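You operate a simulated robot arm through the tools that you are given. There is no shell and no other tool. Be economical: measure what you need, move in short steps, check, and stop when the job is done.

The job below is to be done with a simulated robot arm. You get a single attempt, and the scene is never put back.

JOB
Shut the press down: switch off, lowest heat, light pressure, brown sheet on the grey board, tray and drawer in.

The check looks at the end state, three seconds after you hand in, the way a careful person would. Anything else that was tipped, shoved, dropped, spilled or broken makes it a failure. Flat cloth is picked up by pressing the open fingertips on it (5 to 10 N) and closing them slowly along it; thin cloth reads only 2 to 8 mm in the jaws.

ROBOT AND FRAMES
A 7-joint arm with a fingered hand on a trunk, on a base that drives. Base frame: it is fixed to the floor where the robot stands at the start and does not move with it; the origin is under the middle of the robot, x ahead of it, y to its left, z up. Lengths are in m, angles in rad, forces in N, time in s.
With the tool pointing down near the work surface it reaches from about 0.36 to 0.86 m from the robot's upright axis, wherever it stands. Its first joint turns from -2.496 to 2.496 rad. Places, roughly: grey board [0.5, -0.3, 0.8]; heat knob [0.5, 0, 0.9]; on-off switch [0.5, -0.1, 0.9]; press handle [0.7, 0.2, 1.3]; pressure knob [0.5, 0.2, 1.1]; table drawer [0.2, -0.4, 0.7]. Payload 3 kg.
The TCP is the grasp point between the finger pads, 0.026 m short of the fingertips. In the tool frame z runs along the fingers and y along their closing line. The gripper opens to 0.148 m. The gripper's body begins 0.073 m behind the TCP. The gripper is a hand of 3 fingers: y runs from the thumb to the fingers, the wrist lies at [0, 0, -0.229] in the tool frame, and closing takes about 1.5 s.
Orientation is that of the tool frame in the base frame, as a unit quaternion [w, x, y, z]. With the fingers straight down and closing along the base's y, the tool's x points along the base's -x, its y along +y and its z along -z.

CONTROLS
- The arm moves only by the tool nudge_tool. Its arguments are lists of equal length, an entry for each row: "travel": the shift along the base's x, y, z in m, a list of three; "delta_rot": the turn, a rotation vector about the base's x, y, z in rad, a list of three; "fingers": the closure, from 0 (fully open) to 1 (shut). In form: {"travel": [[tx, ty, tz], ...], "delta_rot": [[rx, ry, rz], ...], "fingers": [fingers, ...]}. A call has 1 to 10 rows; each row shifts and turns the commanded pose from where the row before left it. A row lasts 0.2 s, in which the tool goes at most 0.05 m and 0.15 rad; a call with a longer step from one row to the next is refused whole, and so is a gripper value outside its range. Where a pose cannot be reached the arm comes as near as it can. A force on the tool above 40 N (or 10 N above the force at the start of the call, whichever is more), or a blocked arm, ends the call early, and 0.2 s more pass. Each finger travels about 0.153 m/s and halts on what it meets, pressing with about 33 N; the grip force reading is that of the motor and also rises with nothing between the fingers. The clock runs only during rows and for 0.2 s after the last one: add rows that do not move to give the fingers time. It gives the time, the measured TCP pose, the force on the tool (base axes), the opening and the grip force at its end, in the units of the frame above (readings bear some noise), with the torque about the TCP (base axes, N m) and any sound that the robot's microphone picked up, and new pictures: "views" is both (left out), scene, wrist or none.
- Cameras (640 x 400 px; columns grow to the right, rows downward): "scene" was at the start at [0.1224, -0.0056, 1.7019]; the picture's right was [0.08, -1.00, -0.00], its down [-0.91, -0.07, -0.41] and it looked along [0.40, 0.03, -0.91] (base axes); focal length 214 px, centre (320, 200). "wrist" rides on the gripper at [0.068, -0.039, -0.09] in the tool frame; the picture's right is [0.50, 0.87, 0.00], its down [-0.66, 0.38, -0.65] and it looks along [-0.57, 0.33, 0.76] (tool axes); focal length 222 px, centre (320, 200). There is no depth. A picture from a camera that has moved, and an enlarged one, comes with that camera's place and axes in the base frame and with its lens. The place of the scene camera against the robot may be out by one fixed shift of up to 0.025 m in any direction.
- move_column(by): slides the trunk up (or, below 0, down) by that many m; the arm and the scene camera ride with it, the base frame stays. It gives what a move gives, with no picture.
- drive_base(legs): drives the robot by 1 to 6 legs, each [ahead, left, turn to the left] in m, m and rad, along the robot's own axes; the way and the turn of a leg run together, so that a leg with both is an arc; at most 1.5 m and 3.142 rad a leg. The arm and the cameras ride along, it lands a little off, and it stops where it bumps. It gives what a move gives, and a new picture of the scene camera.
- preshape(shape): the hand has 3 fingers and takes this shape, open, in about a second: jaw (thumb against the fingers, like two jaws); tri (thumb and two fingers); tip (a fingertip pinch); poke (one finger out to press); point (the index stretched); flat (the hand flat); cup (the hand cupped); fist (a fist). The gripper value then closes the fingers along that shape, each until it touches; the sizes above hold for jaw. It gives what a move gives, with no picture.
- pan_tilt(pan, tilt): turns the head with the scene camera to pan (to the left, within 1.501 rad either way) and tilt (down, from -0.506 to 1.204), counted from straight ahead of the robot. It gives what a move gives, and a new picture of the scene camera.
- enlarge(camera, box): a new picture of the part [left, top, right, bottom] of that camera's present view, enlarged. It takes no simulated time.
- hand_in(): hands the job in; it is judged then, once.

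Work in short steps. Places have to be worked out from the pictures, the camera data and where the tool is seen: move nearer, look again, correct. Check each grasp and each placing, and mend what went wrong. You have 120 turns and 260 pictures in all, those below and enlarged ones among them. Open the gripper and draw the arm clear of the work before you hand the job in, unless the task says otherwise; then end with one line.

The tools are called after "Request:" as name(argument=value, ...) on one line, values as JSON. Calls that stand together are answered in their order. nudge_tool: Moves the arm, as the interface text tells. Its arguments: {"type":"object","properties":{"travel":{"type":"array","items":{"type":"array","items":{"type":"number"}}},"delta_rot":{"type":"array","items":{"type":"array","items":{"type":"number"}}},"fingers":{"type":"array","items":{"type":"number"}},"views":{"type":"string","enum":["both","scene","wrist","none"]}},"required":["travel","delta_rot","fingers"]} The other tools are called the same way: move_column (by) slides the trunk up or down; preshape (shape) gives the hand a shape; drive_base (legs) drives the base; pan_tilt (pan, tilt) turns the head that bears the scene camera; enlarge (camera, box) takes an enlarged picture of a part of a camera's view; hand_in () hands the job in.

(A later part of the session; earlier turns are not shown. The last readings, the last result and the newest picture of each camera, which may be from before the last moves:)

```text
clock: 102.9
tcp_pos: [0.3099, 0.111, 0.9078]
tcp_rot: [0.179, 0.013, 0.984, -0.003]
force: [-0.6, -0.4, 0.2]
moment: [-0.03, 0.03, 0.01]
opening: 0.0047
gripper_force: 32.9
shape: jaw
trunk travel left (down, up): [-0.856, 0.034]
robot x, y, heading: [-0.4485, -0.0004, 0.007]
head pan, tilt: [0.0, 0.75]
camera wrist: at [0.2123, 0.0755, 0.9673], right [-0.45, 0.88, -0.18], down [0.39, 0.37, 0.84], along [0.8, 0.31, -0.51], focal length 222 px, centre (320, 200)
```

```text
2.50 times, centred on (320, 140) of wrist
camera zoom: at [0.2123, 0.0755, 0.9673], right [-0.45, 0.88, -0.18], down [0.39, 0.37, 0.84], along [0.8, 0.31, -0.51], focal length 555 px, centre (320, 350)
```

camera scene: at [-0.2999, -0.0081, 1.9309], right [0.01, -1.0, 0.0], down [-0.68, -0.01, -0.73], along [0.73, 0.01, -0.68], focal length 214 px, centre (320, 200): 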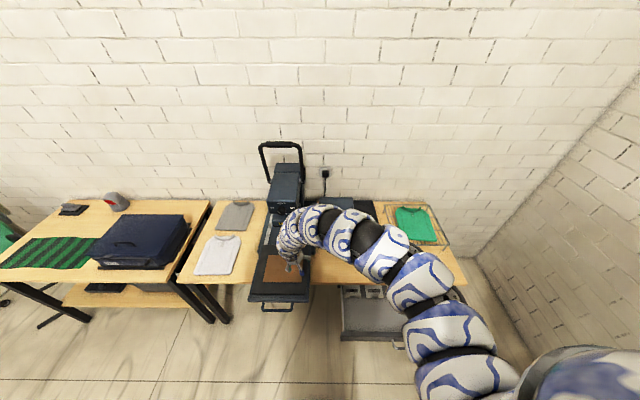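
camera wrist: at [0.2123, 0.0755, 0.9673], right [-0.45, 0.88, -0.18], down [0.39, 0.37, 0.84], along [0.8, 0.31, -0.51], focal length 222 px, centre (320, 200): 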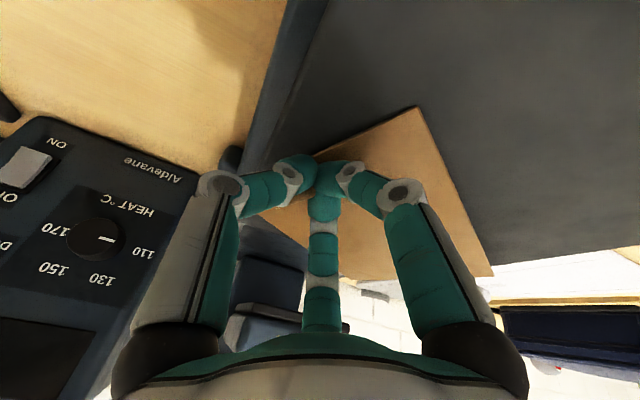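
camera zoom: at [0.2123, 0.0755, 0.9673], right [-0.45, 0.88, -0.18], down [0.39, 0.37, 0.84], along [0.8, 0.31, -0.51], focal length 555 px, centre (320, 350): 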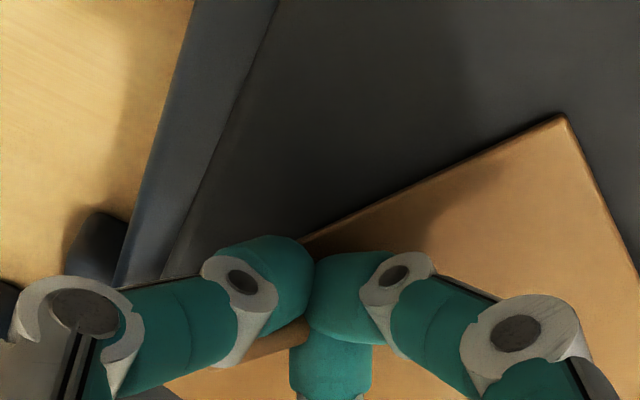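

The jaws read 5 mm and the sheet has turned a little. I lift 15 mm to see whether the tab is held.

Request:
nudge_tool(travel=[[0, 0, 0.005], [0, 0, 0.005], [0, 0, 0.005]], delta_rot=[[0, 0, 0], [0, 0, 0], [0, 0, 0]], fingers=[1, 1, 1], views="wrist")

Request:
enlarge(camera="wrist", box=[200, 60, 440, 220])

Request:
enlarge(camera="scene", box=[230, 220, 330, 320])

```text
clock: 103.7
tcp_pos: [0.3086, 0.1099, 0.9219]
tcp_rot: [0.179, 0.012, 0.984, -0.004]
force: [0.0, -0.3, -1.4]
moment: [0.04, 0.0, 0.0]
opening: 0.0044
gripper_force: 32.8
shape: jaw
trunk travel left (down, up): [-0.856, 0.034]
robot x, y, heading: [-0.4458, 0.0021, 0.011]
head pan, tilt: [0.0, 0.75]
camera wrist: at [0.2121, 0.0748, 0.9821], right [-0.45, 0.88, -0.18], down [0.39, 0.37, 0.84], along [0.8, 0.31, -0.51], focal length 222 px, centre (320, 200)
```

wrist: 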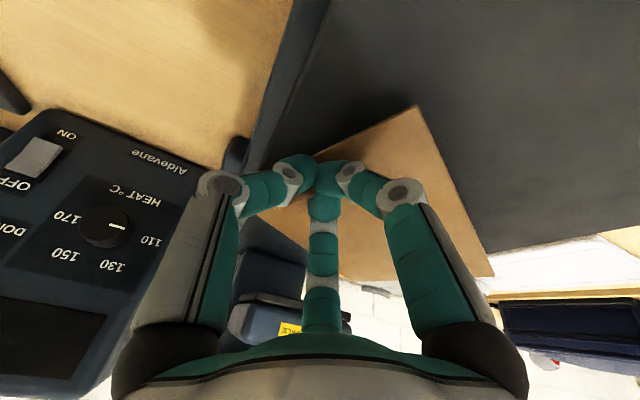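

```text
2.50 times, centred on (320, 140) of wrist
camera zoom: at [0.2121, 0.0748, 0.9821], right [-0.45, 0.88, -0.18], down [0.39, 0.37, 0.84], along [0.8, 0.31, -0.51], focal length 555 px, centre (320, 350)
```

zoom: 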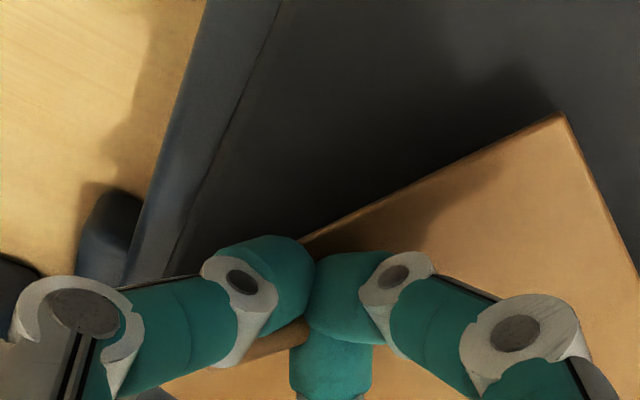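

```text
4.00 times, centred on (280, 270) of scene
camera zoom: at [-0.3, -0.008, 1.9309], right [0.01, -1.0, 0.0], down [-0.68, -0.01, -0.73], along [0.73, 0.01, -0.68], focal length 858 px, centre (480, -80)
```

zoom: 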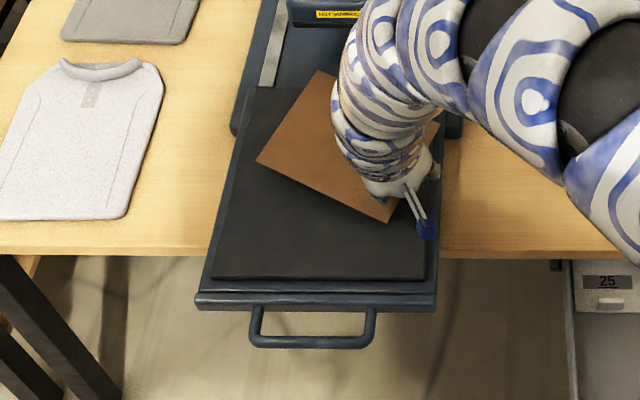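

The sheet is held: it is rigid, weighs about 1.4 N, and stays fixed relative to the hand in the picture. It swung about -33° in yaw. I lift it, reverse the base for clearance, then yaw it further the same way so its long side matches the board.

Request:
nudge_tool(travel=[[0, 0, 0.015], [0, 0, 0.015], [0, 0, 0]], delta_rot=[[0, 0, 0], [0, 0, 0], [0, 0, 0]], fingers=[1, 1, 1], views="none")

Request:
drive_base(legs=[[-0.15, 0, 0]])

Request:
nudge_tool(travel=[[0, 0, 0], [0, 0, 0], [0, 0, 0], [0, 0, 0], [0, 0, 0], [0, 0, 0], [0, 0, 0], [0, 0, 0]], delta_rot=[[0, 0, -0.12], [0, 0, -0.12], [0, 0, -0.12], [0, 0, -0.12], [0, 0, -0.12], [0, 0, -0.12], [0, 0, -0.12], [0, 0, -0.12]], fingers=[1, 1, 1, 1, 1, 1, 1, 1], views="both")

```text
clock: 104.5
tcp_pos: [0.305, 0.1099, 0.9442]
tcp_rot: [0.185, 0.015, 0.983, -0.003]
force: [-0.3, 0.8, -0.5]
moment: [-0.02, 0.03, 0.0]
opening: 0.0046
gripper_force: 33.1
shape: jaw
out of reach, approached as far as the arm can: row 2
trunk travel left (down, up): [-0.856, 0.034]
robot x, y, heading: [-0.4432, 0.0015, 0.012]
head pan, tilt: [0.0, 0.75]
```

```text
clock: 105.8
tcp_pos: [0.1545, 0.109, 0.9457]
tcp_rot: [0.187, 0.013, 0.982, -0.002]
force: [-0.3, 0.3, -0.4]
moment: [-0.02, -0.01, -0.01]
opening: 0.0044
gripper_force: 32.7
shape: jaw
trunk travel left (down, up): [-0.856, 0.034]
robot x, y, heading: [-0.5946, -0.0051, 0.01]
head pan, tilt: [0.0, 0.75]
camera scene: at [-0.4514, -0.0093, 1.9311], right [0.01, -1.0, 0.0], down [-0.68, -0.01, -0.73], along [0.73, 0.01, -0.68], focal length 214 px, centre (320, 200)
```

scene: 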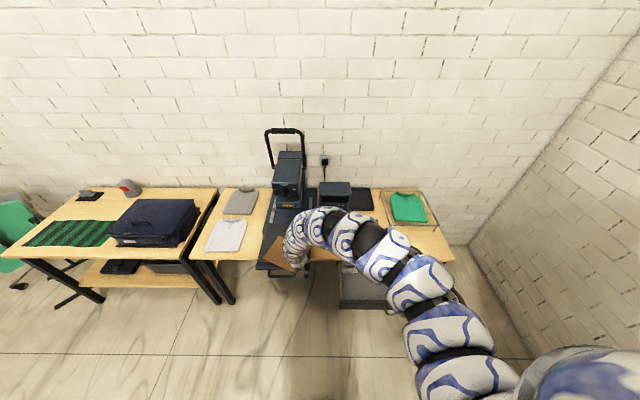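

```text
clock: 107.6
tcp_pos: [0.1545, 0.1093, 0.9442]
tcp_rot: [0.163, 0.467, 0.865, -0.087]
force: [0.3, -0.8, 0.6]
moment: [0.04, -0.01, 0.02]
opening: 0.0027
gripper_force: 32.9
shape: jaw
trunk travel left (down, up): [-0.856, 0.034]
robot x, y, heading: [-0.5962, -0.0003, 0.01]
head pan, tilt: [0.0, 0.75]
camera scene: at [-0.449, -0.0093, 1.9309], right [0.01, -1.0, 0.0], down [-0.68, -0.01, -0.73], along [0.73, 0.01, -0.68], focal length 214 px, centre (320, 200)
camera wrist: at [0.0693, 0.1693, 1.0033], right [0.47, 0.87, -0.18], down [0.52, -0.1, 0.85], along [0.71, -0.49, -0.5], focal length 222 px, centre (320, 200)
```

scene: 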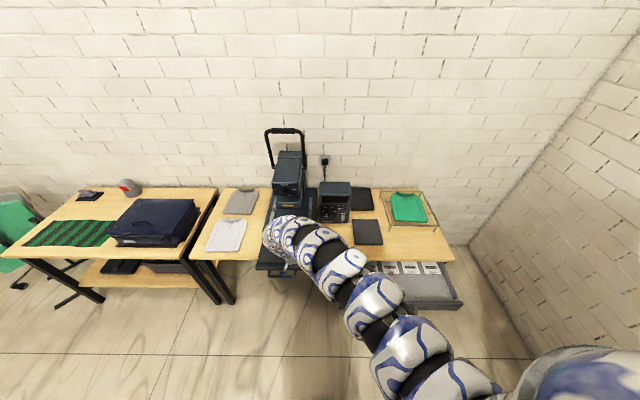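
wrist: 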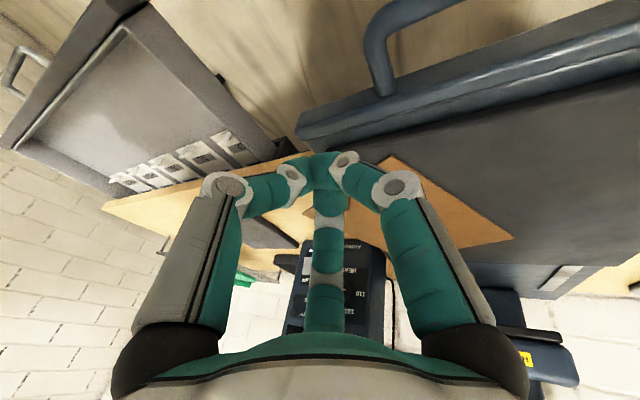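

The opening fell from 4.4 to 2.7 mm and the sheet has moved in the picture, so it may be slipping. I zoom in before going any further.

Request:
enlarge(camera="wrist", box=[240, 110, 530, 290])

Request:
enlarge(camera="scene", box=[240, 190, 320, 290])

```text
2.21 times, centred on (385, 200) of wrist
camera zoom: at [0.0693, 0.1693, 1.0033], right [0.47, 0.87, -0.18], down [0.52, -0.1, 0.85], along [0.71, -0.49, -0.5], focal length 490 px, centre (177, 200)
```

zoom: 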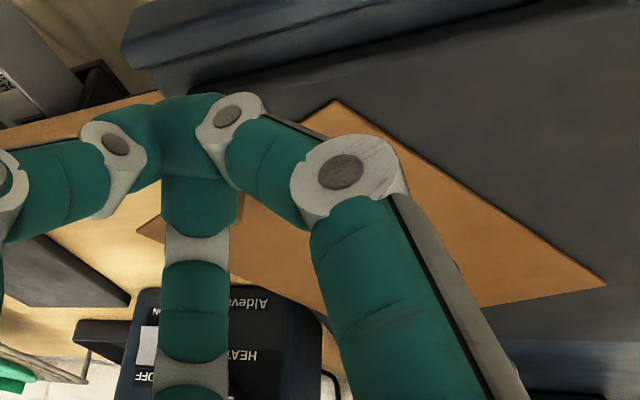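

```text
4.00 times, centred on (280, 240) of scene
camera zoom: at [-0.449, -0.0093, 1.9309], right [0.01, -1.0, 0.0], down [-0.68, -0.01, -0.73], along [0.73, 0.01, -0.68], focal length 858 px, centre (480, 40)
```

zoom: 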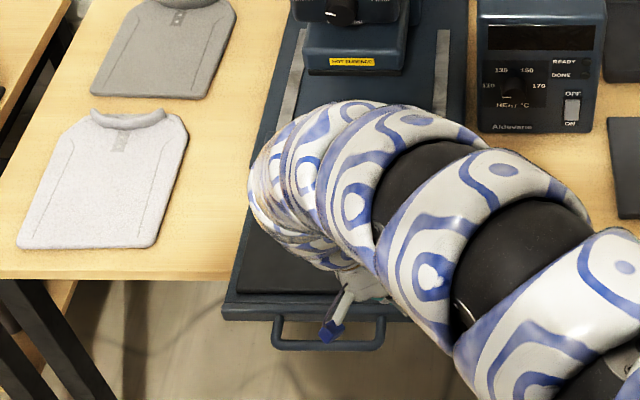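

The geometry suggests the sheet may be resting on the plate. I raise the hand 2 cm and compare.

Request:
nudge_tool(travel=[[0, 0, 0.01], [0, 0, 0.01], [0, 0, 0]], delta_rot=[[0, 0, 0], [0, 0, 0], [0, 0, 0]], fingers=[1, 1, 1], views="none")

Request:
enlarge(camera="wrist", box=[240, 110, 530, 290])

```text
clock: 108.4
tcp_pos: [0.154, 0.1086, 0.9649]
tcp_rot: [0.162, 0.467, 0.865, -0.088]
force: [-0.3, 0.8, -0.6]
moment: [0.02, -0.02, 0.0]
opening: 0.0027
gripper_force: 32.7
shape: jaw
trunk travel left (down, up): [-0.856, 0.034]
robot x, y, heading: [-0.5937, -0.0028, 0.011]
head pan, tilt: [0.0, 0.75]
```

```text
2.21 times, centred on (385, 200) of wrist
camera zoom: at [0.0683, 0.1682, 1.0227], right [0.47, 0.87, -0.18], down [0.52, -0.1, 0.85], along [0.71, -0.49, -0.5], focal length 490 px, centre (177, 200)
```

zoom: 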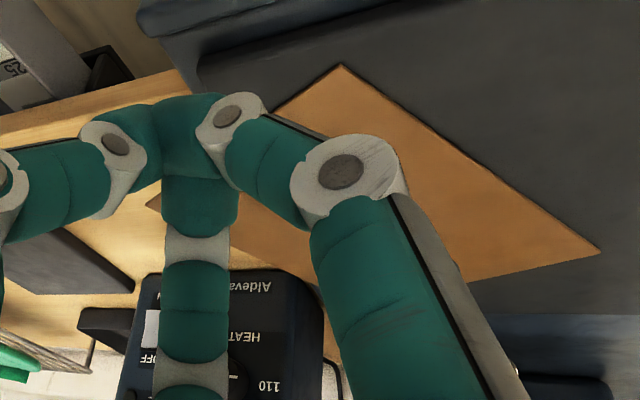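

The hand came up empty, and the sheet is lying safely on the tray pad with its long side already near the x direction. The tab should be at about (0.248, 0.078), and the fingers already close across it. I open, straighten the tool to vertical, and look for the tab.

Request:
nudge_tool(travel=[[0, 0, 0.01], [0, 0, 0], [0, 0, 0], [0.02, -0.01, 0], [0.02, -0.01, 0]], delta_rot=[[0, 0, 0], [0.1, 0.07, 0], [0.1, 0.07, 0], [0.09, 0.06, 0], [0, 0, 0]], fingers=[0.6, 0.55, 0.55, 0.55, 0.55], views="wrist")

Request:
enlarge(camera="wrist", box=[200, 40, 440, 220])

```text
clock: 109.6
tcp_pos: [0.1561, 0.0953, 0.9802]
tcp_rot: [0.071, 0.475, 0.877, -0.034]
force: [0.4, 0.2, 0.6]
moment: [-0.05, -0.01, 0.0]
opening: 0.0662
gripper_force: 0.1
shape: jaw
out of reach, approached as far as the arm can: row 3, 4, 5
trunk travel left (down, up): [-0.856, 0.034]
robot x, y, heading: [-0.5943, 0.0012, 0.011]
head pan, tilt: [0.0, 0.75]
camera wrist: at [0.0789, 0.1419, 1.0564], right [0.45, 0.89, -0.07], down [0.61, -0.25, 0.75], along [0.65, -0.38, -0.66], focal length 222 px, centre (320, 200)
```

wrist: 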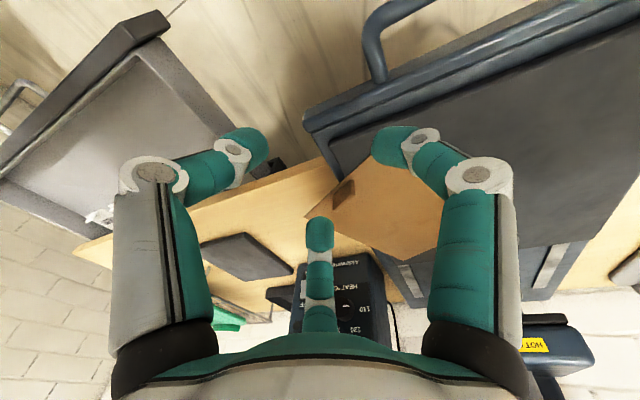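

```text
2.22 times, centred on (320, 130) of wrist
camera zoom: at [0.0789, 0.1419, 1.0564], right [0.45, 0.89, -0.07], down [0.61, -0.25, 0.75], along [0.65, -0.38, -0.66], focal length 494 px, centre (320, 356)
```

zoom: 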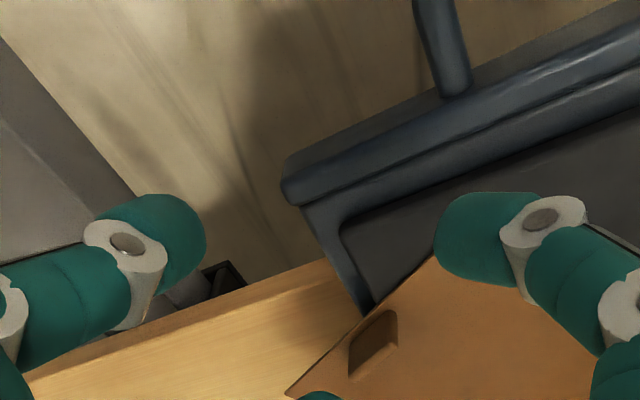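

The tab is clearly visible at (0.249, 0.073). I bring the base 0.09 m forward, then line up over it.

Request:
drive_base(legs=[[0.09, 0, 0]])

Request:
nudge_tool(travel=[[0, -0.01, -0.02], [0, -0.01, -0.02]], delta_rot=[[0, 0, 0], [0, 0, 0]], fingers=[0.6, 0.6], views="wrist")

Request:
enlarge(camera="wrist", box=[200, 60, 440, 240])

```text
clock: 110.7
tcp_pos: [0.2509, 0.0943, 0.9786]
tcp_rot: [0.07, 0.476, 0.876, -0.035]
force: [-0.4, 0.1, -0.8]
moment: [0.01, 0.01, -0.02]
opening: 0.0664
gripper_force: 0.0
shape: jaw
trunk travel left (down, up): [-0.856, 0.034]
robot x, y, heading: [-0.5069, -0.0012, 0.01]
head pan, tilt: [0.0, 0.75]
camera scene: at [-0.3562, -0.0083, 1.9307], right [0.01, -1.0, 0.0], down [-0.68, -0.01, -0.73], along [0.73, 0.01, -0.68], focal length 214 px, centre (320, 200)
```

scene: 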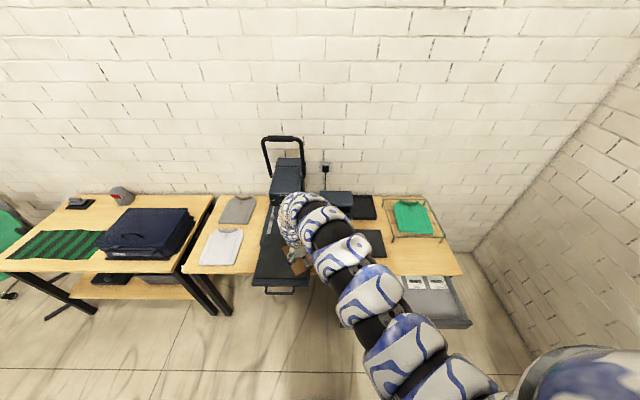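

```text
clock: 111.3
tcp_pos: [0.2468, 0.076, 0.9376]
tcp_rot: [0.07, 0.473, 0.877, -0.034]
force: [0.2, 0.1, 0.4]
moment: [0.02, 0.0, 0.01]
opening: 0.0598
gripper_force: 0.1
shape: jaw
trunk travel left (down, up): [-0.856, 0.034]
robot x, y, heading: [-0.5073, 0.0, 0.006]
head pan, tilt: [0.0, 0.75]
camera wrist: at [0.1687, 0.1228, 1.0144], right [0.45, 0.89, -0.07], down [0.61, -0.25, 0.75], along [0.65, -0.39, -0.66], focal length 222 px, centre (320, 200)
```

wrist: 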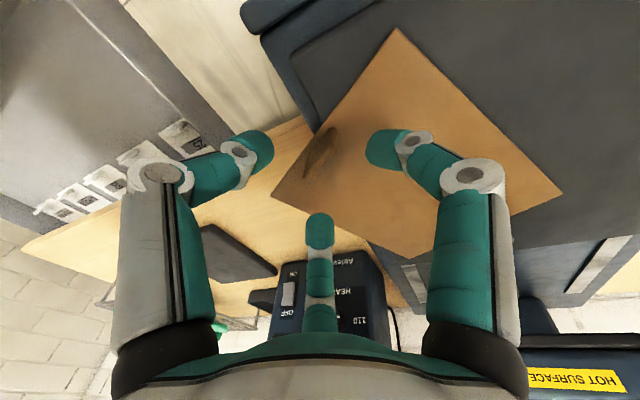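

```text
2.22 times, centred on (320, 150) of wrist
camera zoom: at [0.1687, 0.1228, 1.0144], right [0.45, 0.89, -0.07], down [0.61, -0.25, 0.75], along [0.65, -0.39, -0.66], focal length 494 px, centre (320, 311)
```

zoom: 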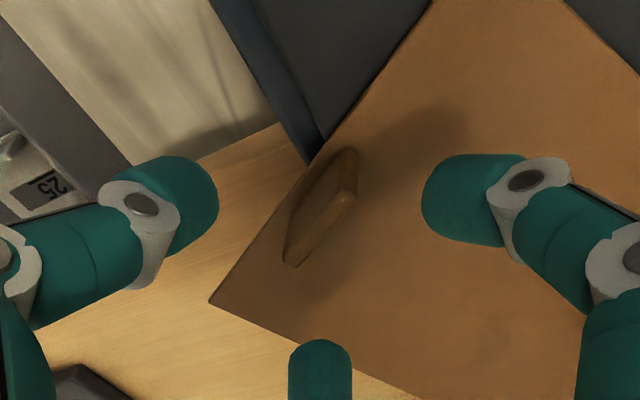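

Jaw and tab are aligned to within about 7°, and the tab is centred. I lower to z 0.908 and close.

Request:
nudge_tool(travel=[[0, -0.001, -0.015], [0, 0, -0.015], [0, 0, 0], [0, 0, 0], [0, 0, 0], [0, 0, 0], [0, 0, 0]], delta_rot=[[0, 0, 0], [0, 0, 0], [0, 0, 0], [0, 0, 0], [0, 0, 0], [0, 0, 0], [0, 0, 0]], fingers=[0.6, 0.6, 0.7, 0.8, 0.9, 1, 1], views="none")

Request:
enlarge(camera="wrist", box=[200, 60, 440, 240])

```text
clock: 112.9
tcp_pos: [0.2482, 0.0743, 0.9067]
tcp_rot: [0.071, 0.474, 0.877, -0.034]
force: [0.1, 0.0, -0.7]
moment: [-0.02, 0.03, 0.0]
opening: 0.007
gripper_force: 33.2
shape: jaw
trunk travel left (down, up): [-0.856, 0.034]
robot x, y, heading: [-0.5005, 0.0018, 0.01]
head pan, tilt: [0.0, 0.75]
```

```text
2.22 times, centred on (320, 150) of wrist
camera zoom: at [0.1699, 0.1213, 0.9856], right [0.46, 0.89, -0.07], down [0.61, -0.25, 0.75], along [0.65, -0.39, -0.66], focal length 494 px, centre (320, 311)
```

zoom: 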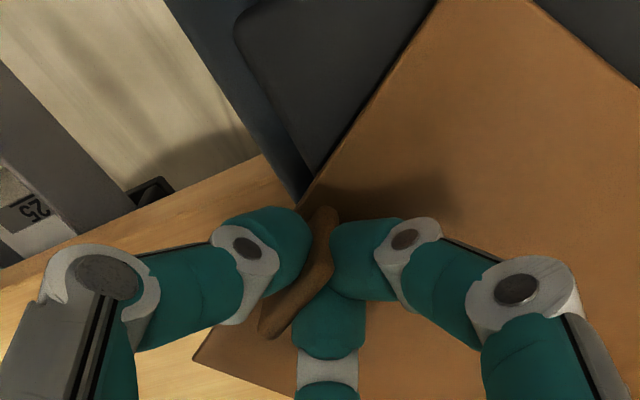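

The tab is visibly pinched at 7 mm. I lift slowly and check.

Request:
nudge_tool(travel=[[0, 0, 0.006], [0, 0, 0.008], [0, 0, 0.01], [0, 0, 0.01], [0, 0, 0]], delta_rot=[[0, 0, 0], [0, 0, 0], [0, 0, 0], [0, 0, 0], [0, 0, 0]], fingers=[1, 1, 1, 1, 1], views="wrist")

Request:
enlarge(camera="wrist", box=[200, 60, 440, 240])

```text
clock: 114.1
tcp_pos: [0.2488, 0.0753, 0.9422]
tcp_rot: [0.071, 0.475, 0.877, -0.034]
force: [0.0, -0.6, 0.6]
moment: [0.0, 0.06, 0.02]
opening: 0.0065
gripper_force: 32.8
shape: jaw
trunk travel left (down, up): [-0.856, 0.034]
robot x, y, heading: [-0.5094, -0.0056, 0.011]
head pan, tilt: [0.0, 0.75]
camera wrist: at [0.1698, 0.122, 1.0199], right [0.45, 0.89, -0.07], down [0.61, -0.25, 0.75], along [0.65, -0.38, -0.66], focal length 222 px, centre (320, 200)
```

wrist: 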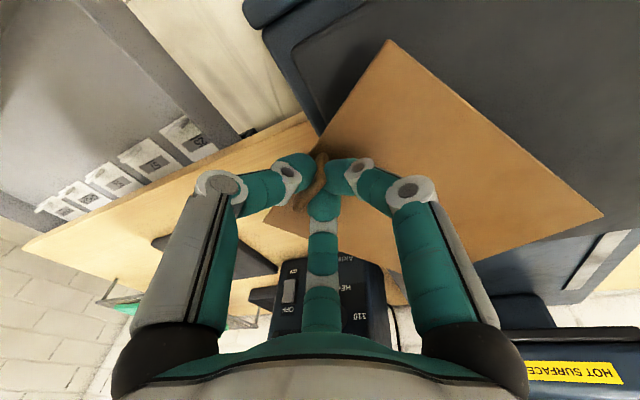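

```text
2.22 times, centred on (320, 150) of wrist
camera zoom: at [0.1698, 0.122, 1.0199], right [0.45, 0.89, -0.07], down [0.61, -0.25, 0.75], along [0.65, -0.38, -0.66], focal length 494 px, centre (320, 311)
```

zoom: 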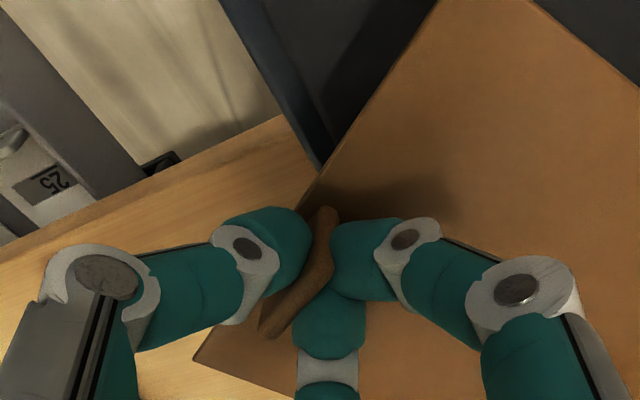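

The sheet is held firmly and stays fixed relative to the hand. I carry it right in gentle steps while yawing to line up with the board.

Request:
nudge_tool(travel=[[0, -0.02, 0], [0, -0.02, 0], [0, -0.02, 0], [0, -0.02, 0], [0, -0.02, 0], [0, -0.02, 0], [0, -0.02, 0], [0, -0.02, 0]], delta_rot=[[0, 0, -0.06], [0, 0, -0.06], [0, 0, -0.06], [0, 0, -0.06], [0, 0, -0.06], [0, 0, -0.06], [0, 0, -0.06], [0, 0, -0.06]], fingers=[1, 1, 1, 1, 1, 1, 1, 1], views="both")

```text
clock: 115.9
tcp_pos: [0.2478, -0.0868, 0.9423]
tcp_rot: [0.06, 0.67, 0.738, -0.05]
force: [0.8, -0.7, -0.5]
moment: [-0.03, 0.03, -0.01]
opening: 0.0069
gripper_force: 32.8
shape: jaw
trunk travel left (down, up): [-0.856, 0.034]
robot x, y, heading: [-0.5026, 0.0001, 0.01]
head pan, tilt: [0.0, 0.75]
camera scene: at [-0.3585, -0.009, 1.9309], right [0.01, -1.0, 0.0], down [-0.68, -0.01, -0.73], along [0.73, 0.01, -0.68], focal length 214 px, centre (320, 200)
camera wrist: at [0.1989, -0.009, 1.0204], right [0.81, 0.58, -0.07], down [0.43, -0.51, 0.75], along [0.4, -0.64, -0.66], focal length 222 px, centre (320, 200)
```

scene: 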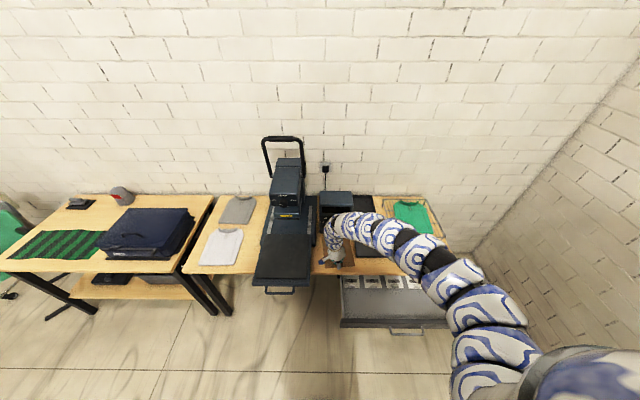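
wrist: 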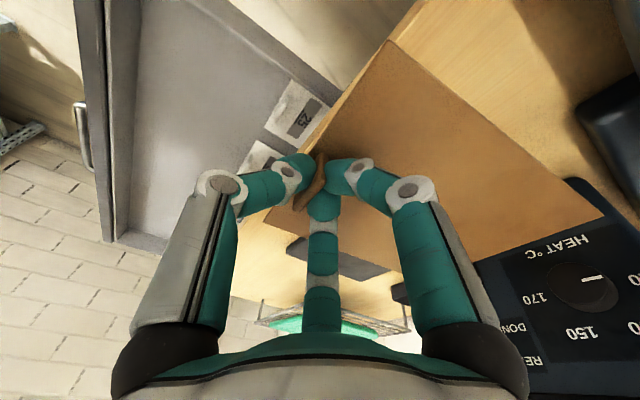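

The view is unchanged and the sheet's yaw is within about 6° of straight. I continue to the right with a small yaw correction.

Request:
nudge_tool(travel=[[0, -0.022, 0], [0, -0.022, 0], [0, -0.022, 0], [0, -0.022, 0], [0, -0.022, 0], [0, -0.022, 0], [0, -0.022, 0], [0, -0.022, 0], [0, -0.022, 0], [0, -0.016, 0]], delta_rot=[[0, 0, -0.02], [0, 0, -0.02], [0, 0, -0.02], [0, 0, -0.02], [0, 0, -0.01], [0, 0, 0], [0, 0, 0], [0, 0, 0], [0, 0, 0], [0, 0, 0]], fingers=[1, 1, 1, 1, 1, 1, 1, 1, 1, 1], views="both")

Request:
enlarge(camera="scene", box=[310, 200, 440, 300])

```text
clock: 118.1
tcp_pos: [0.2494, -0.3008, 0.9426]
tcp_rot: [0.057, 0.702, 0.707, -0.053]
force: [0.4, 0.0, -1.4]
moment: [0.0, 0.02, 0.03]
opening: 0.007
gripper_force: 33.2
shape: jaw
trunk travel left (down, up): [-0.856, 0.034]
robot x, y, heading: [-0.508, 0.004, 0.008]
head pan, tilt: [0.0, 0.75]
camera scene: at [-0.3585, -0.0086, 1.9309], right [0.01, -1.0, 0.0], down [-0.68, -0.01, -0.73], along [0.73, 0.01, -0.68], focal length 214 px, centre (320, 200)
camera wrist: at [0.2077, -0.2194, 1.0205], right [0.86, 0.5, -0.07], down [0.38, -0.54, 0.75], along [0.34, -0.67, -0.66], focal length 222 px, centre (320, 200)
```

scene: 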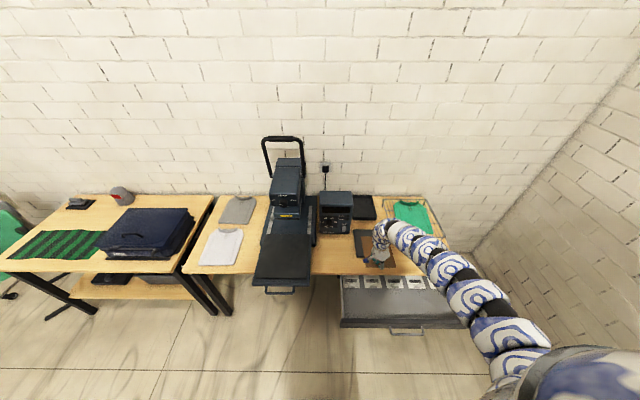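
wrist: 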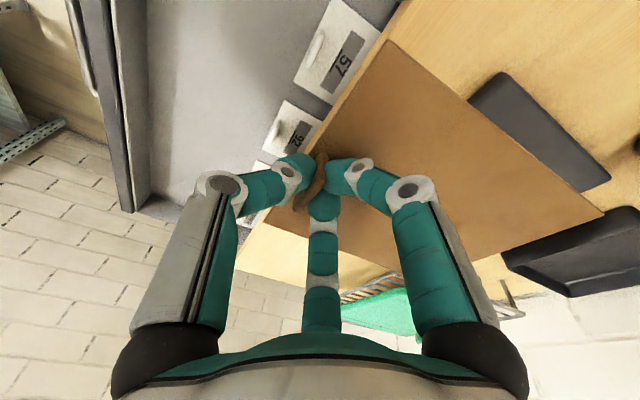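

```text
4.00 times, centred on (375, 250) of scene
camera zoom: at [-0.3585, -0.0086, 1.9309], right [0.01, -1.0, 0.0], down [-0.68, -0.01, -0.73], along [0.73, 0.01, -0.68], focal length 858 px, centre (100, 0)
```

zoom: 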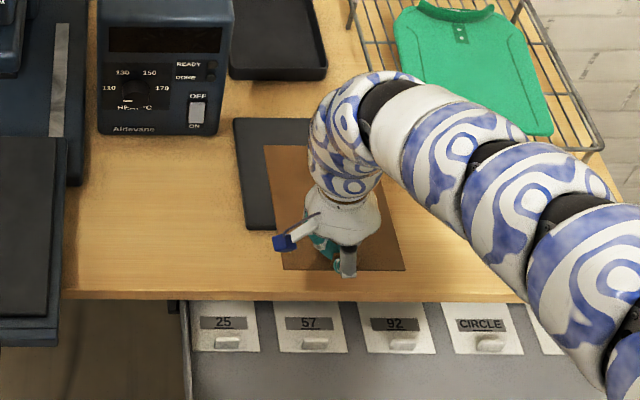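

The sheet's yaw is now about 0. From this view the board spans x 0.352–0.557 with its left edge at y -0.2115, so its centre is near (0.4545, -0.2995); the sheet's centre is at (0.337, -0.310). I drive 0.115 m forward with the arm held still.

Request:
drive_base(legs=[[0.115, 0, 0]])

Request:
nudge_tool(travel=[[0, 0.01, -0.015], [0, 0, -0.015]], delta_rot=[[0, 0, 0], [0, 0, 0]], fingers=[1, 1], views="wrist")

Request:
enlarge(camera="wrist", box=[280, 0, 640, 240])

Request:
enlarge(camera="scene", box=[330, 210, 420, 280])

```text
clock: 119.3
tcp_pos: [0.3662, -0.2998, 0.9418]
tcp_rot: [0.058, 0.702, 0.707, -0.054]
force: [0.0, -0.1, -0.1]
moment: [0.02, 0.04, 0.0]
opening: 0.0069
gripper_force: 33.2
shape: jaw
trunk travel left (down, up): [-0.856, 0.034]
robot x, y, heading: [-0.3854, 0.0005, 0.008]
head pan, tilt: [0.0, 0.75]
camera scene: at [-0.2412, -0.0074, 1.9307], right [0.01, -1.0, 0.0], down [-0.68, -0.01, -0.73], along [0.73, 0.01, -0.68], focal length 214 px, centre (320, 200)
```

scene: 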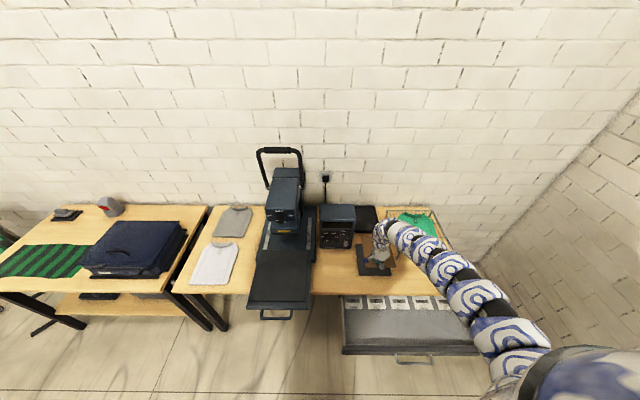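

```text
clock: 120.0
tcp_pos: [0.3643, -0.2892, 0.9133]
tcp_rot: [0.059, 0.703, 0.707, -0.053]
force: [0.2, 0.0, -0.9]
moment: [-0.01, 0.06, 0.01]
opening: 0.0071
gripper_force: 32.9
shape: jaw
trunk travel left (down, up): [-0.856, 0.034]
robot x, y, heading: [-0.3834, 0.0006, 0.01]
head pan, tilt: [0.0, 0.75]
camera wrist: at [0.323, -0.208, 0.9903], right [0.86, 0.5, -0.07], down [0.38, -0.54, 0.75], along [0.34, -0.67, -0.66], focal length 222 px, centre (320, 200)
```

wrist: 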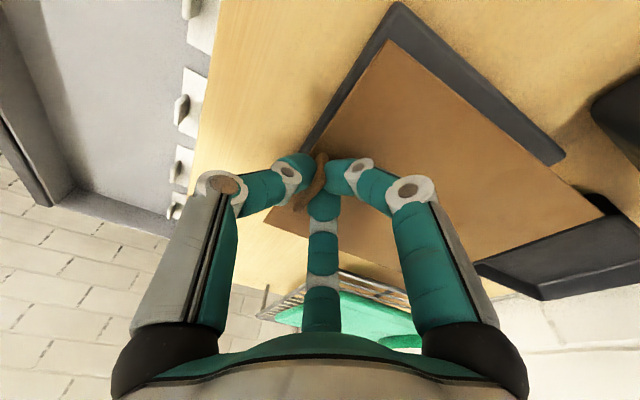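

```text
1.67 times, centred on (460, 120) of wrist
camera zoom: at [0.323, -0.208, 0.9903], right [0.86, 0.5, -0.07], down [0.38, -0.54, 0.75], along [0.34, -0.67, -0.66], focal length 370 px, centre (87, 333)
```

zoom: 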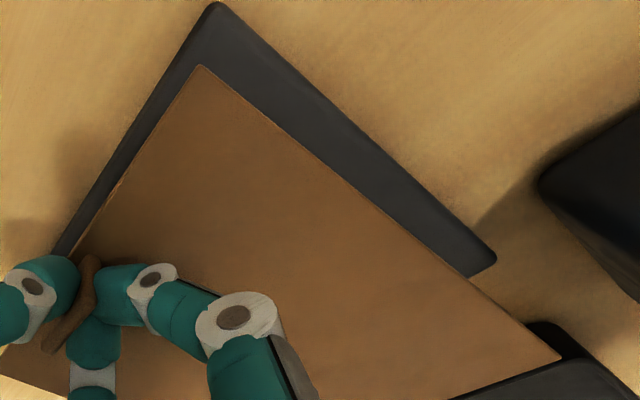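

```text
5.71 times, centred on (375, 245) of scene
camera zoom: at [-0.2443, -0.0076, 1.931], right [0.01, -1.0, 0.0], down [-0.68, -0.01, -0.73], along [0.73, 0.01, -0.68], focal length 1226 px, centre (6, -57)
```

zoom: 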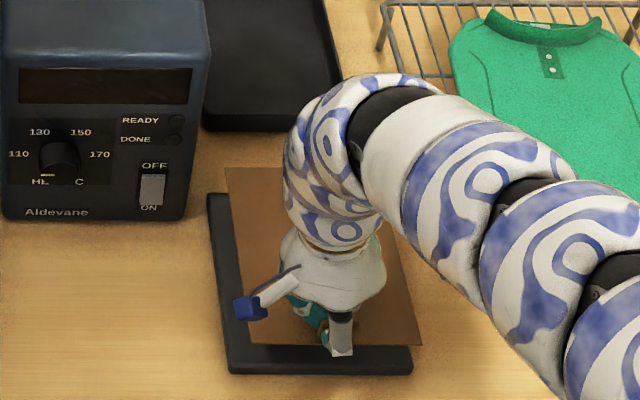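

The sheet is aligned in y and needs about 8 mm more in x. I correct that and lower most of the remaining ~6 cm.

Request:
nudge_tool(travel=[[0.008, 0, -0.01], [0, 0, -0.012], [0, 0, -0.012], [0, 0, -0.01]], delta_rot=[[0, 0, 0], [0, 0, 0], [0, 0, 0], [0, 0, 0]], fingers=[1, 1, 1, 1], views="none")

Request:
enlarge(camera="wrist", box=[280, 0, 640, 240])

Request:
enlarge(camera="scene", box=[330, 210, 420, 280])

```text
clock: 121.0
tcp_pos: [0.3719, -0.2895, 0.8674]
tcp_rot: [0.058, 0.702, 0.708, -0.052]
force: [-0.6, -0.4, -0.7]
moment: [0.0, 0.03, 0.0]
opening: 0.0067
gripper_force: 33.2
shape: jaw
trunk travel left (down, up): [-0.856, 0.034]
robot x, y, heading: [-0.3921, -0.0003, 0.009]
head pan, tilt: [0.0, 0.75]
```

```text
1.67 times, centred on (460, 120) of wrist
camera zoom: at [0.3297, -0.2078, 0.9457], right [0.86, 0.5, -0.07], down [0.38, -0.54, 0.75], along [0.34, -0.68, -0.66], focal length 370 px, centre (87, 333)
```

zoom: 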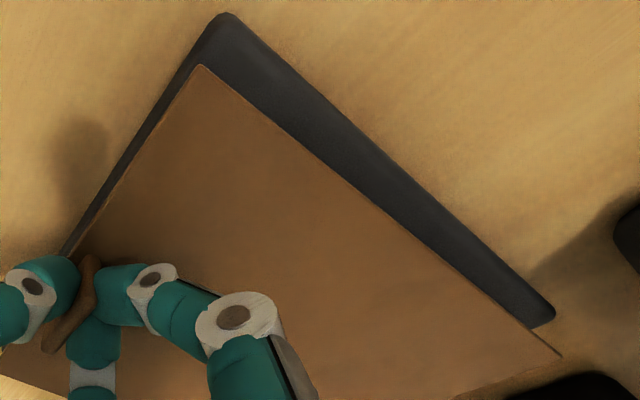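

```text
5.71 times, centred on (375, 245) of scene
camera zoom: at [-0.2438, -0.0075, 1.9309], right [0.01, -1.0, 0.0], down [-0.68, -0.01, -0.73], along [0.73, 0.01, -0.68], focal length 1226 px, centre (6, -57)
```

zoom: 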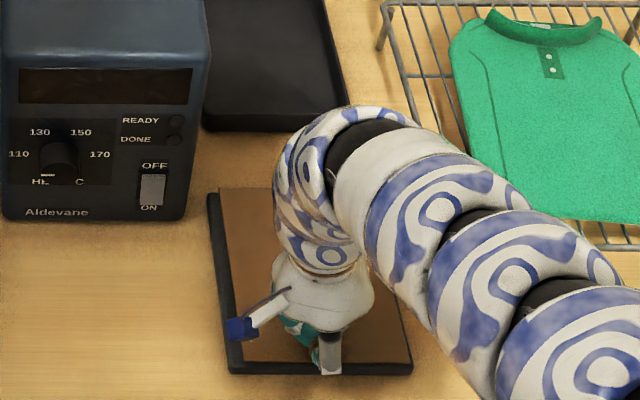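

The sheet and the board are now centred to within a few mm. I lower until contact.

Request:
nudge_tool(travel=[[0, 0, -0.005], [0, 0, -0.004], [0, 0, -0.003], [0, 0, -0.003]], delta_rot=[[0, 0, 0], [0, 0, 0], [0, 0, 0], [0, 0, 0]], fingers=[1, 1, 1, 1], views="none")

Request:
enlarge(camera="wrist", box=[280, 0, 640, 240])

```text
clock: 122.0
tcp_pos: [0.3713, -0.2886, 0.8551]
tcp_rot: [0.059, 0.702, 0.707, -0.052]
force: [0.0, -0.4, 0.2]
moment: [-0.02, 0.04, 0.02]
opening: 0.0066
gripper_force: 32.5
shape: jaw
trunk travel left (down, up): [-0.856, 0.034]
robot x, y, heading: [-0.3912, -0.0019, 0.004]
head pan, tilt: [0.0, 0.75]
```

```text
1.67 times, centred on (460, 120) of wrist
camera zoom: at [0.3305, -0.2079, 0.9314], right [0.86, 0.5, -0.07], down [0.38, -0.54, 0.75], along [0.34, -0.67, -0.66], focal length 370 px, centre (87, 333)
```

zoom: 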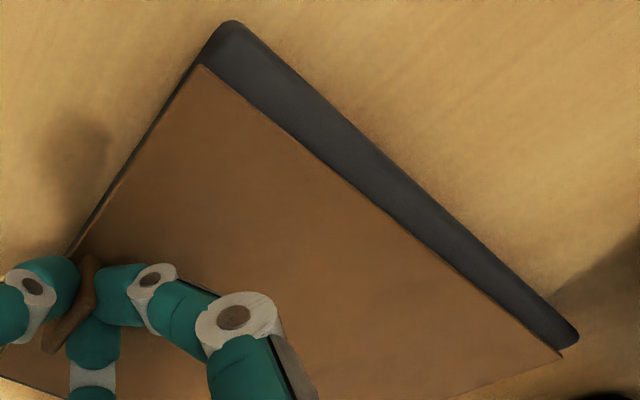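

There's no contact yet, so I lower in 3 mm steps.

Request:
nudge_tool(travel=[[0, 0, -0.003], [0, 0, -0.003], [0, 0, -0.003], [0, 0, 0]], delta_rot=[[0, 0, 0], [0, 0, 0], [0, 0, 0], [0, 0, 0]], fingers=[1, 1, 1, 1], views="none")

Request:
enlarge(camera="wrist", box=[280, 0, 640, 240])

```text
clock: 122.8
tcp_pos: [0.3728, -0.2901, 0.8505]
tcp_rot: [0.062, 0.702, 0.708, -0.051]
force: [-5.0, 1.8, 32.5]
moment: [-0.04, 0.17, -0.02]
opening: 0.008
gripper_force: 33.0
shape: jaw
trunk travel left (down, up): [-0.856, 0.034]
robot x, y, heading: [-0.3921, -0.0007, 0.008]
head pan, tilt: [0.0, 0.75]
stopped in row 4: the force on the tool passed its limit at 41 N (the readings are from after the stop); the commanded pose is now the measured one
```

```text
1.67 times, centred on (460, 120) of wrist
camera zoom: at [0.332, -0.2083, 0.927], right [0.86, 0.5, -0.07], down [0.37, -0.54, 0.76], along [0.34, -0.68, -0.65], focal length 370 px, centre (87, 333)
```

zoom: 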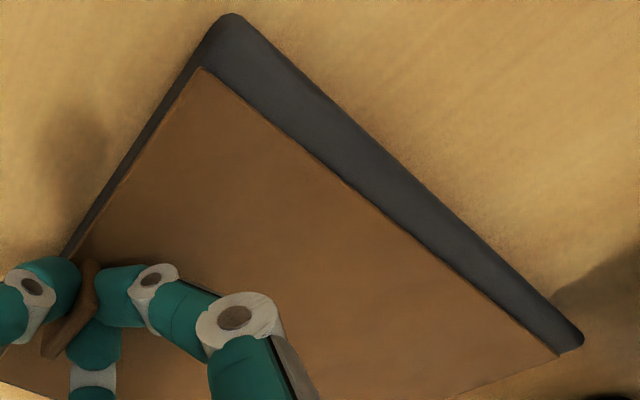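

Contact, so the sheet is on the board. I relieve the pressure, open, and rise.

Request:
nudge_tool(travel=[[0, 0, 0.002], [0, 0, 0], [0, 0, 0], [0, 0, 0], [0, 0, 0.01], [0, 0, 0.02], [0, 0, 0.03], [0, 0, 0.03]], delta_rot=[[0, 0, 0], [0, 0, 0], [0, 0, 0], [0, 0, 0], [0, 0, 0], [0, 0, 0], [0, 0, 0], [0, 0, 0]], fingers=[0.95, 0.85, 0.7, 0.55, 0.5, 0.5, 0.5, 0.5], views="wrist")

Request:
enlarge(camera="scene", box=[330, 210, 420, 280])

```text
clock: 124.6
tcp_pos: [0.3736, -0.2912, 0.9388]
tcp_rot: [0.059, 0.702, 0.707, -0.051]
force: [0.2, 0.5, 0.5]
moment: [0.0, -0.03, 0.0]
opening: 0.0738
gripper_force: 0.1
shape: jaw
trunk travel left (down, up): [-0.856, 0.034]
robot x, y, heading: [-0.3893, 0.0027, 0.012]
head pan, tilt: [0.0, 0.75]
camera wrist: at [0.332, -0.2096, 1.0158], right [0.86, 0.5, -0.07], down [0.38, -0.54, 0.75], along [0.34, -0.67, -0.65], focal length 222 px, centre (320, 200)
```

wrist: 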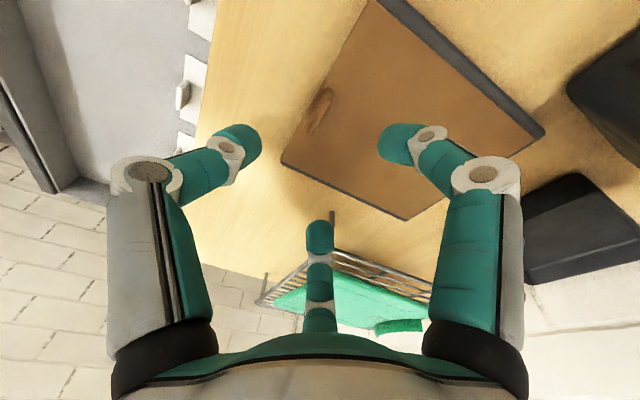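

```text
5.71 times, centred on (375, 245) of scene
camera zoom: at [-0.2447, -0.0073, 1.931], right [0.01, -1.0, 0.0], down [-0.68, -0.01, -0.73], along [0.73, 0.01, -0.68], focal length 1226 px, centre (6, -57)
```

zoom: 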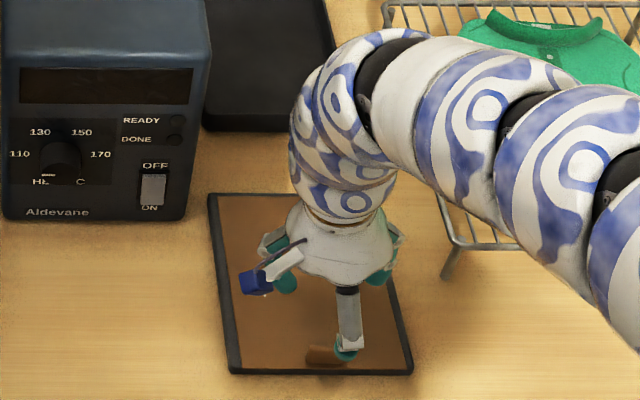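

The sheet lies on the board with dark margins all round, and the hand is free. Next is the drawer: I back the base away so the hand is in front of it, then turn the tool to horizontal.

Request:
drive_base(legs=[[-0.52, 0, 0]])

Request:
nudge_tool(travel=[[0, 0, 0], [0, 0, -0.005], [0, 0, -0.005], [0, 0, -0.01], [0, 0, -0.01], [0, 0, -0.01], [0, 0, -0.01], [0, 0, -0.01], [0, 0, -0.01], [0, 0, -0.01]], delta_rot=[[0.145, 0, 0], [0, -0.145, 0], [0, -0.145, 0], [0, -0.145, 0], [0, -0.145, 0], [0, -0.145, 0], [0, -0.145, 0], [0, -0.145, 0], [0, -0.145, 0], [0, -0.145, 0]], fingers=[0.5, 0.5, 0.5, 0.5, 0.5, 0.5, 0.5, 0.5, 0.5, 0.5], views="scene")

```text
clock: 127.6
tcp_pos: [-0.1393, -0.2955, 0.9384]
tcp_rot: [0.06, 0.701, 0.709, -0.052]
force: [-0.3, -1.2, 0.4]
moment: [-0.01, -0.02, 0.0]
opening: 0.074
gripper_force: 0.0
shape: jaw
trunk travel left (down, up): [-0.856, 0.034]
robot x, y, heading: [-0.9075, -0.0022, 0.01]
head pan, tilt: [0.0, 0.75]
camera scene: at [-0.7592, -0.0126, 1.931], right [0.01, -1.0, 0.0], down [-0.68, -0.01, -0.73], along [0.73, 0.01, -0.68], focal length 214 px, centre (320, 200)
```

scene: 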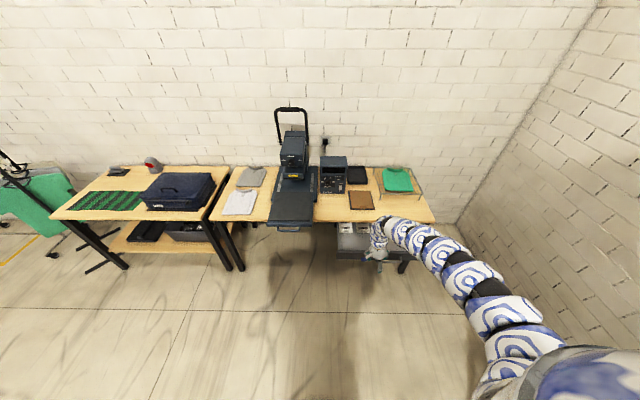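

```text
clock: 129.8
tcp_pos: [-0.1394, -0.3149, 0.8618]
tcp_rot: [0.424, 0.59, 0.571, 0.382]
force: [0.1, 0.4, 0.5]
moment: [-0.05, 0.03, -0.07]
opening: 0.0738
gripper_force: 0.0
shape: jaw
out of reach, approached as far as the arm can: row 4, 5
trunk travel left (down, up): [-0.856, 0.034]
robot x, y, heading: [-0.9058, -0.0027, 0.011]
head pan, tilt: [0.0, 0.75]
camera scene: at [-0.7583, -0.0127, 1.931], right [0.01, -1.0, 0.0], down [-0.68, -0.01, -0.73], along [0.73, 0.01, -0.68], focal length 214 px, centre (320, 200)
```

scene: 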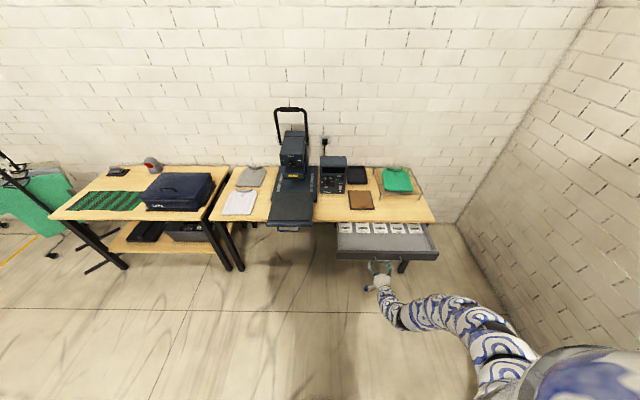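

The tool is almost horizontal. I finish the pitch, move to the drawer's mid-line, then make a fist.

Request:
nudge_tool(travel=[[0, -0.02, -0.02], [0, -0.03, -0.03], [0, -0.03, -0.03], [0, -0.03, -0.03]], delta_rot=[[0, -0.12, 0.02], [0, -0.12, 0.02], [0, -0.1, 0.02], [0, 0, 0]], fingers=[0.5, 0.5, 0.5, 0.5], views="none")

Request:
preshape(shape="fist")

Request:
nudge_tool(travel=[[0, 0, 0]], delta_rot=[[0, 0, 0]], fingers=[1], views="wrist")

Request:
enlarge(camera="scene", box=[310, 180, 470, 300])

```text
clock: 130.8
tcp_pos: [-0.1665, -0.3704, 0.8483]
tcp_rot: [0.502, 0.496, 0.511, 0.491]
force: [-0.2, -0.3, -0.2]
moment: [0.01, 0.04, -0.02]
opening: 0.074
gripper_force: 0.0
shape: jaw
out of reach, approached as far as the arm can: row 2, 3, 4
trunk travel left (down, up): [-0.856, 0.034]
robot x, y, heading: [-0.9015, -0.0049, 0.009]
head pan, tilt: [0.0, 0.75]
```

```text
clock: 131.7
tcp_pos: [-0.1655, -0.3697, 0.8483]
tcp_rot: [0.502, 0.497, 0.51, 0.491]
force: [-0.1, -0.5, 0.0]
moment: [0.01, 0.0, 0.01]
opening: 0.0
gripper_force: 0.1
shape: fist
trunk travel left (down, up): [-0.856, 0.034]
robot x, y, heading: [-0.9015, -0.003, 0.009]
head pan, tilt: [0.0, 0.75]
```

```text
clock: 132.1
tcp_pos: [-0.1653, -0.3705, 0.8494]
tcp_rot: [0.503, 0.496, 0.51, 0.491]
force: [0.1, 0.7, -0.6]
moment: [0.02, -0.01, 0.0]
opening: 0.0
gripper_force: 0.2
shape: fist
trunk travel left (down, up): [-0.856, 0.034]
robot x, y, heading: [-0.9064, -0.0039, 0.017]
head pan, tilt: [0.0, 0.75]
camera wrist: at [-0.2575, -0.3037, 0.8081], right [0.01, 0.52, 0.85], down [-0.65, -0.65, 0.4], along [0.76, -0.56, 0.33], focal length 222 px, centre (320, 200)
```

wrist: 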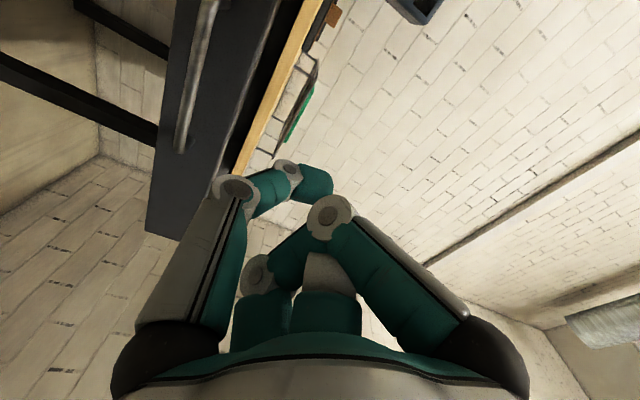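

```text
3.33 times, centred on (390, 240) of scene
camera zoom: at [-0.7582, -0.0126, 1.9309], right [0.01, -1.0, 0.0], down [-0.68, -0.01, -0.73], along [0.73, 0.01, -0.68], focal length 715 px, centre (87, 67)
```

zoom: 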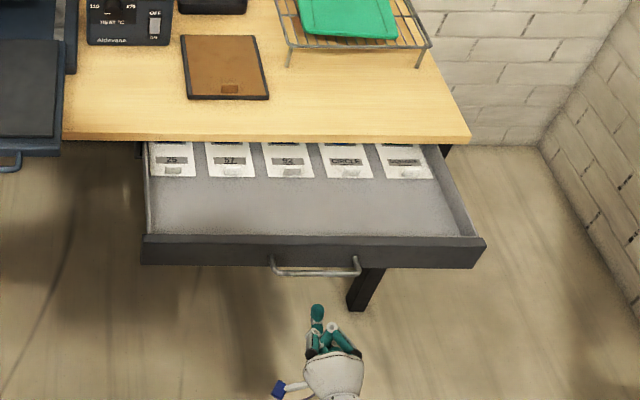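

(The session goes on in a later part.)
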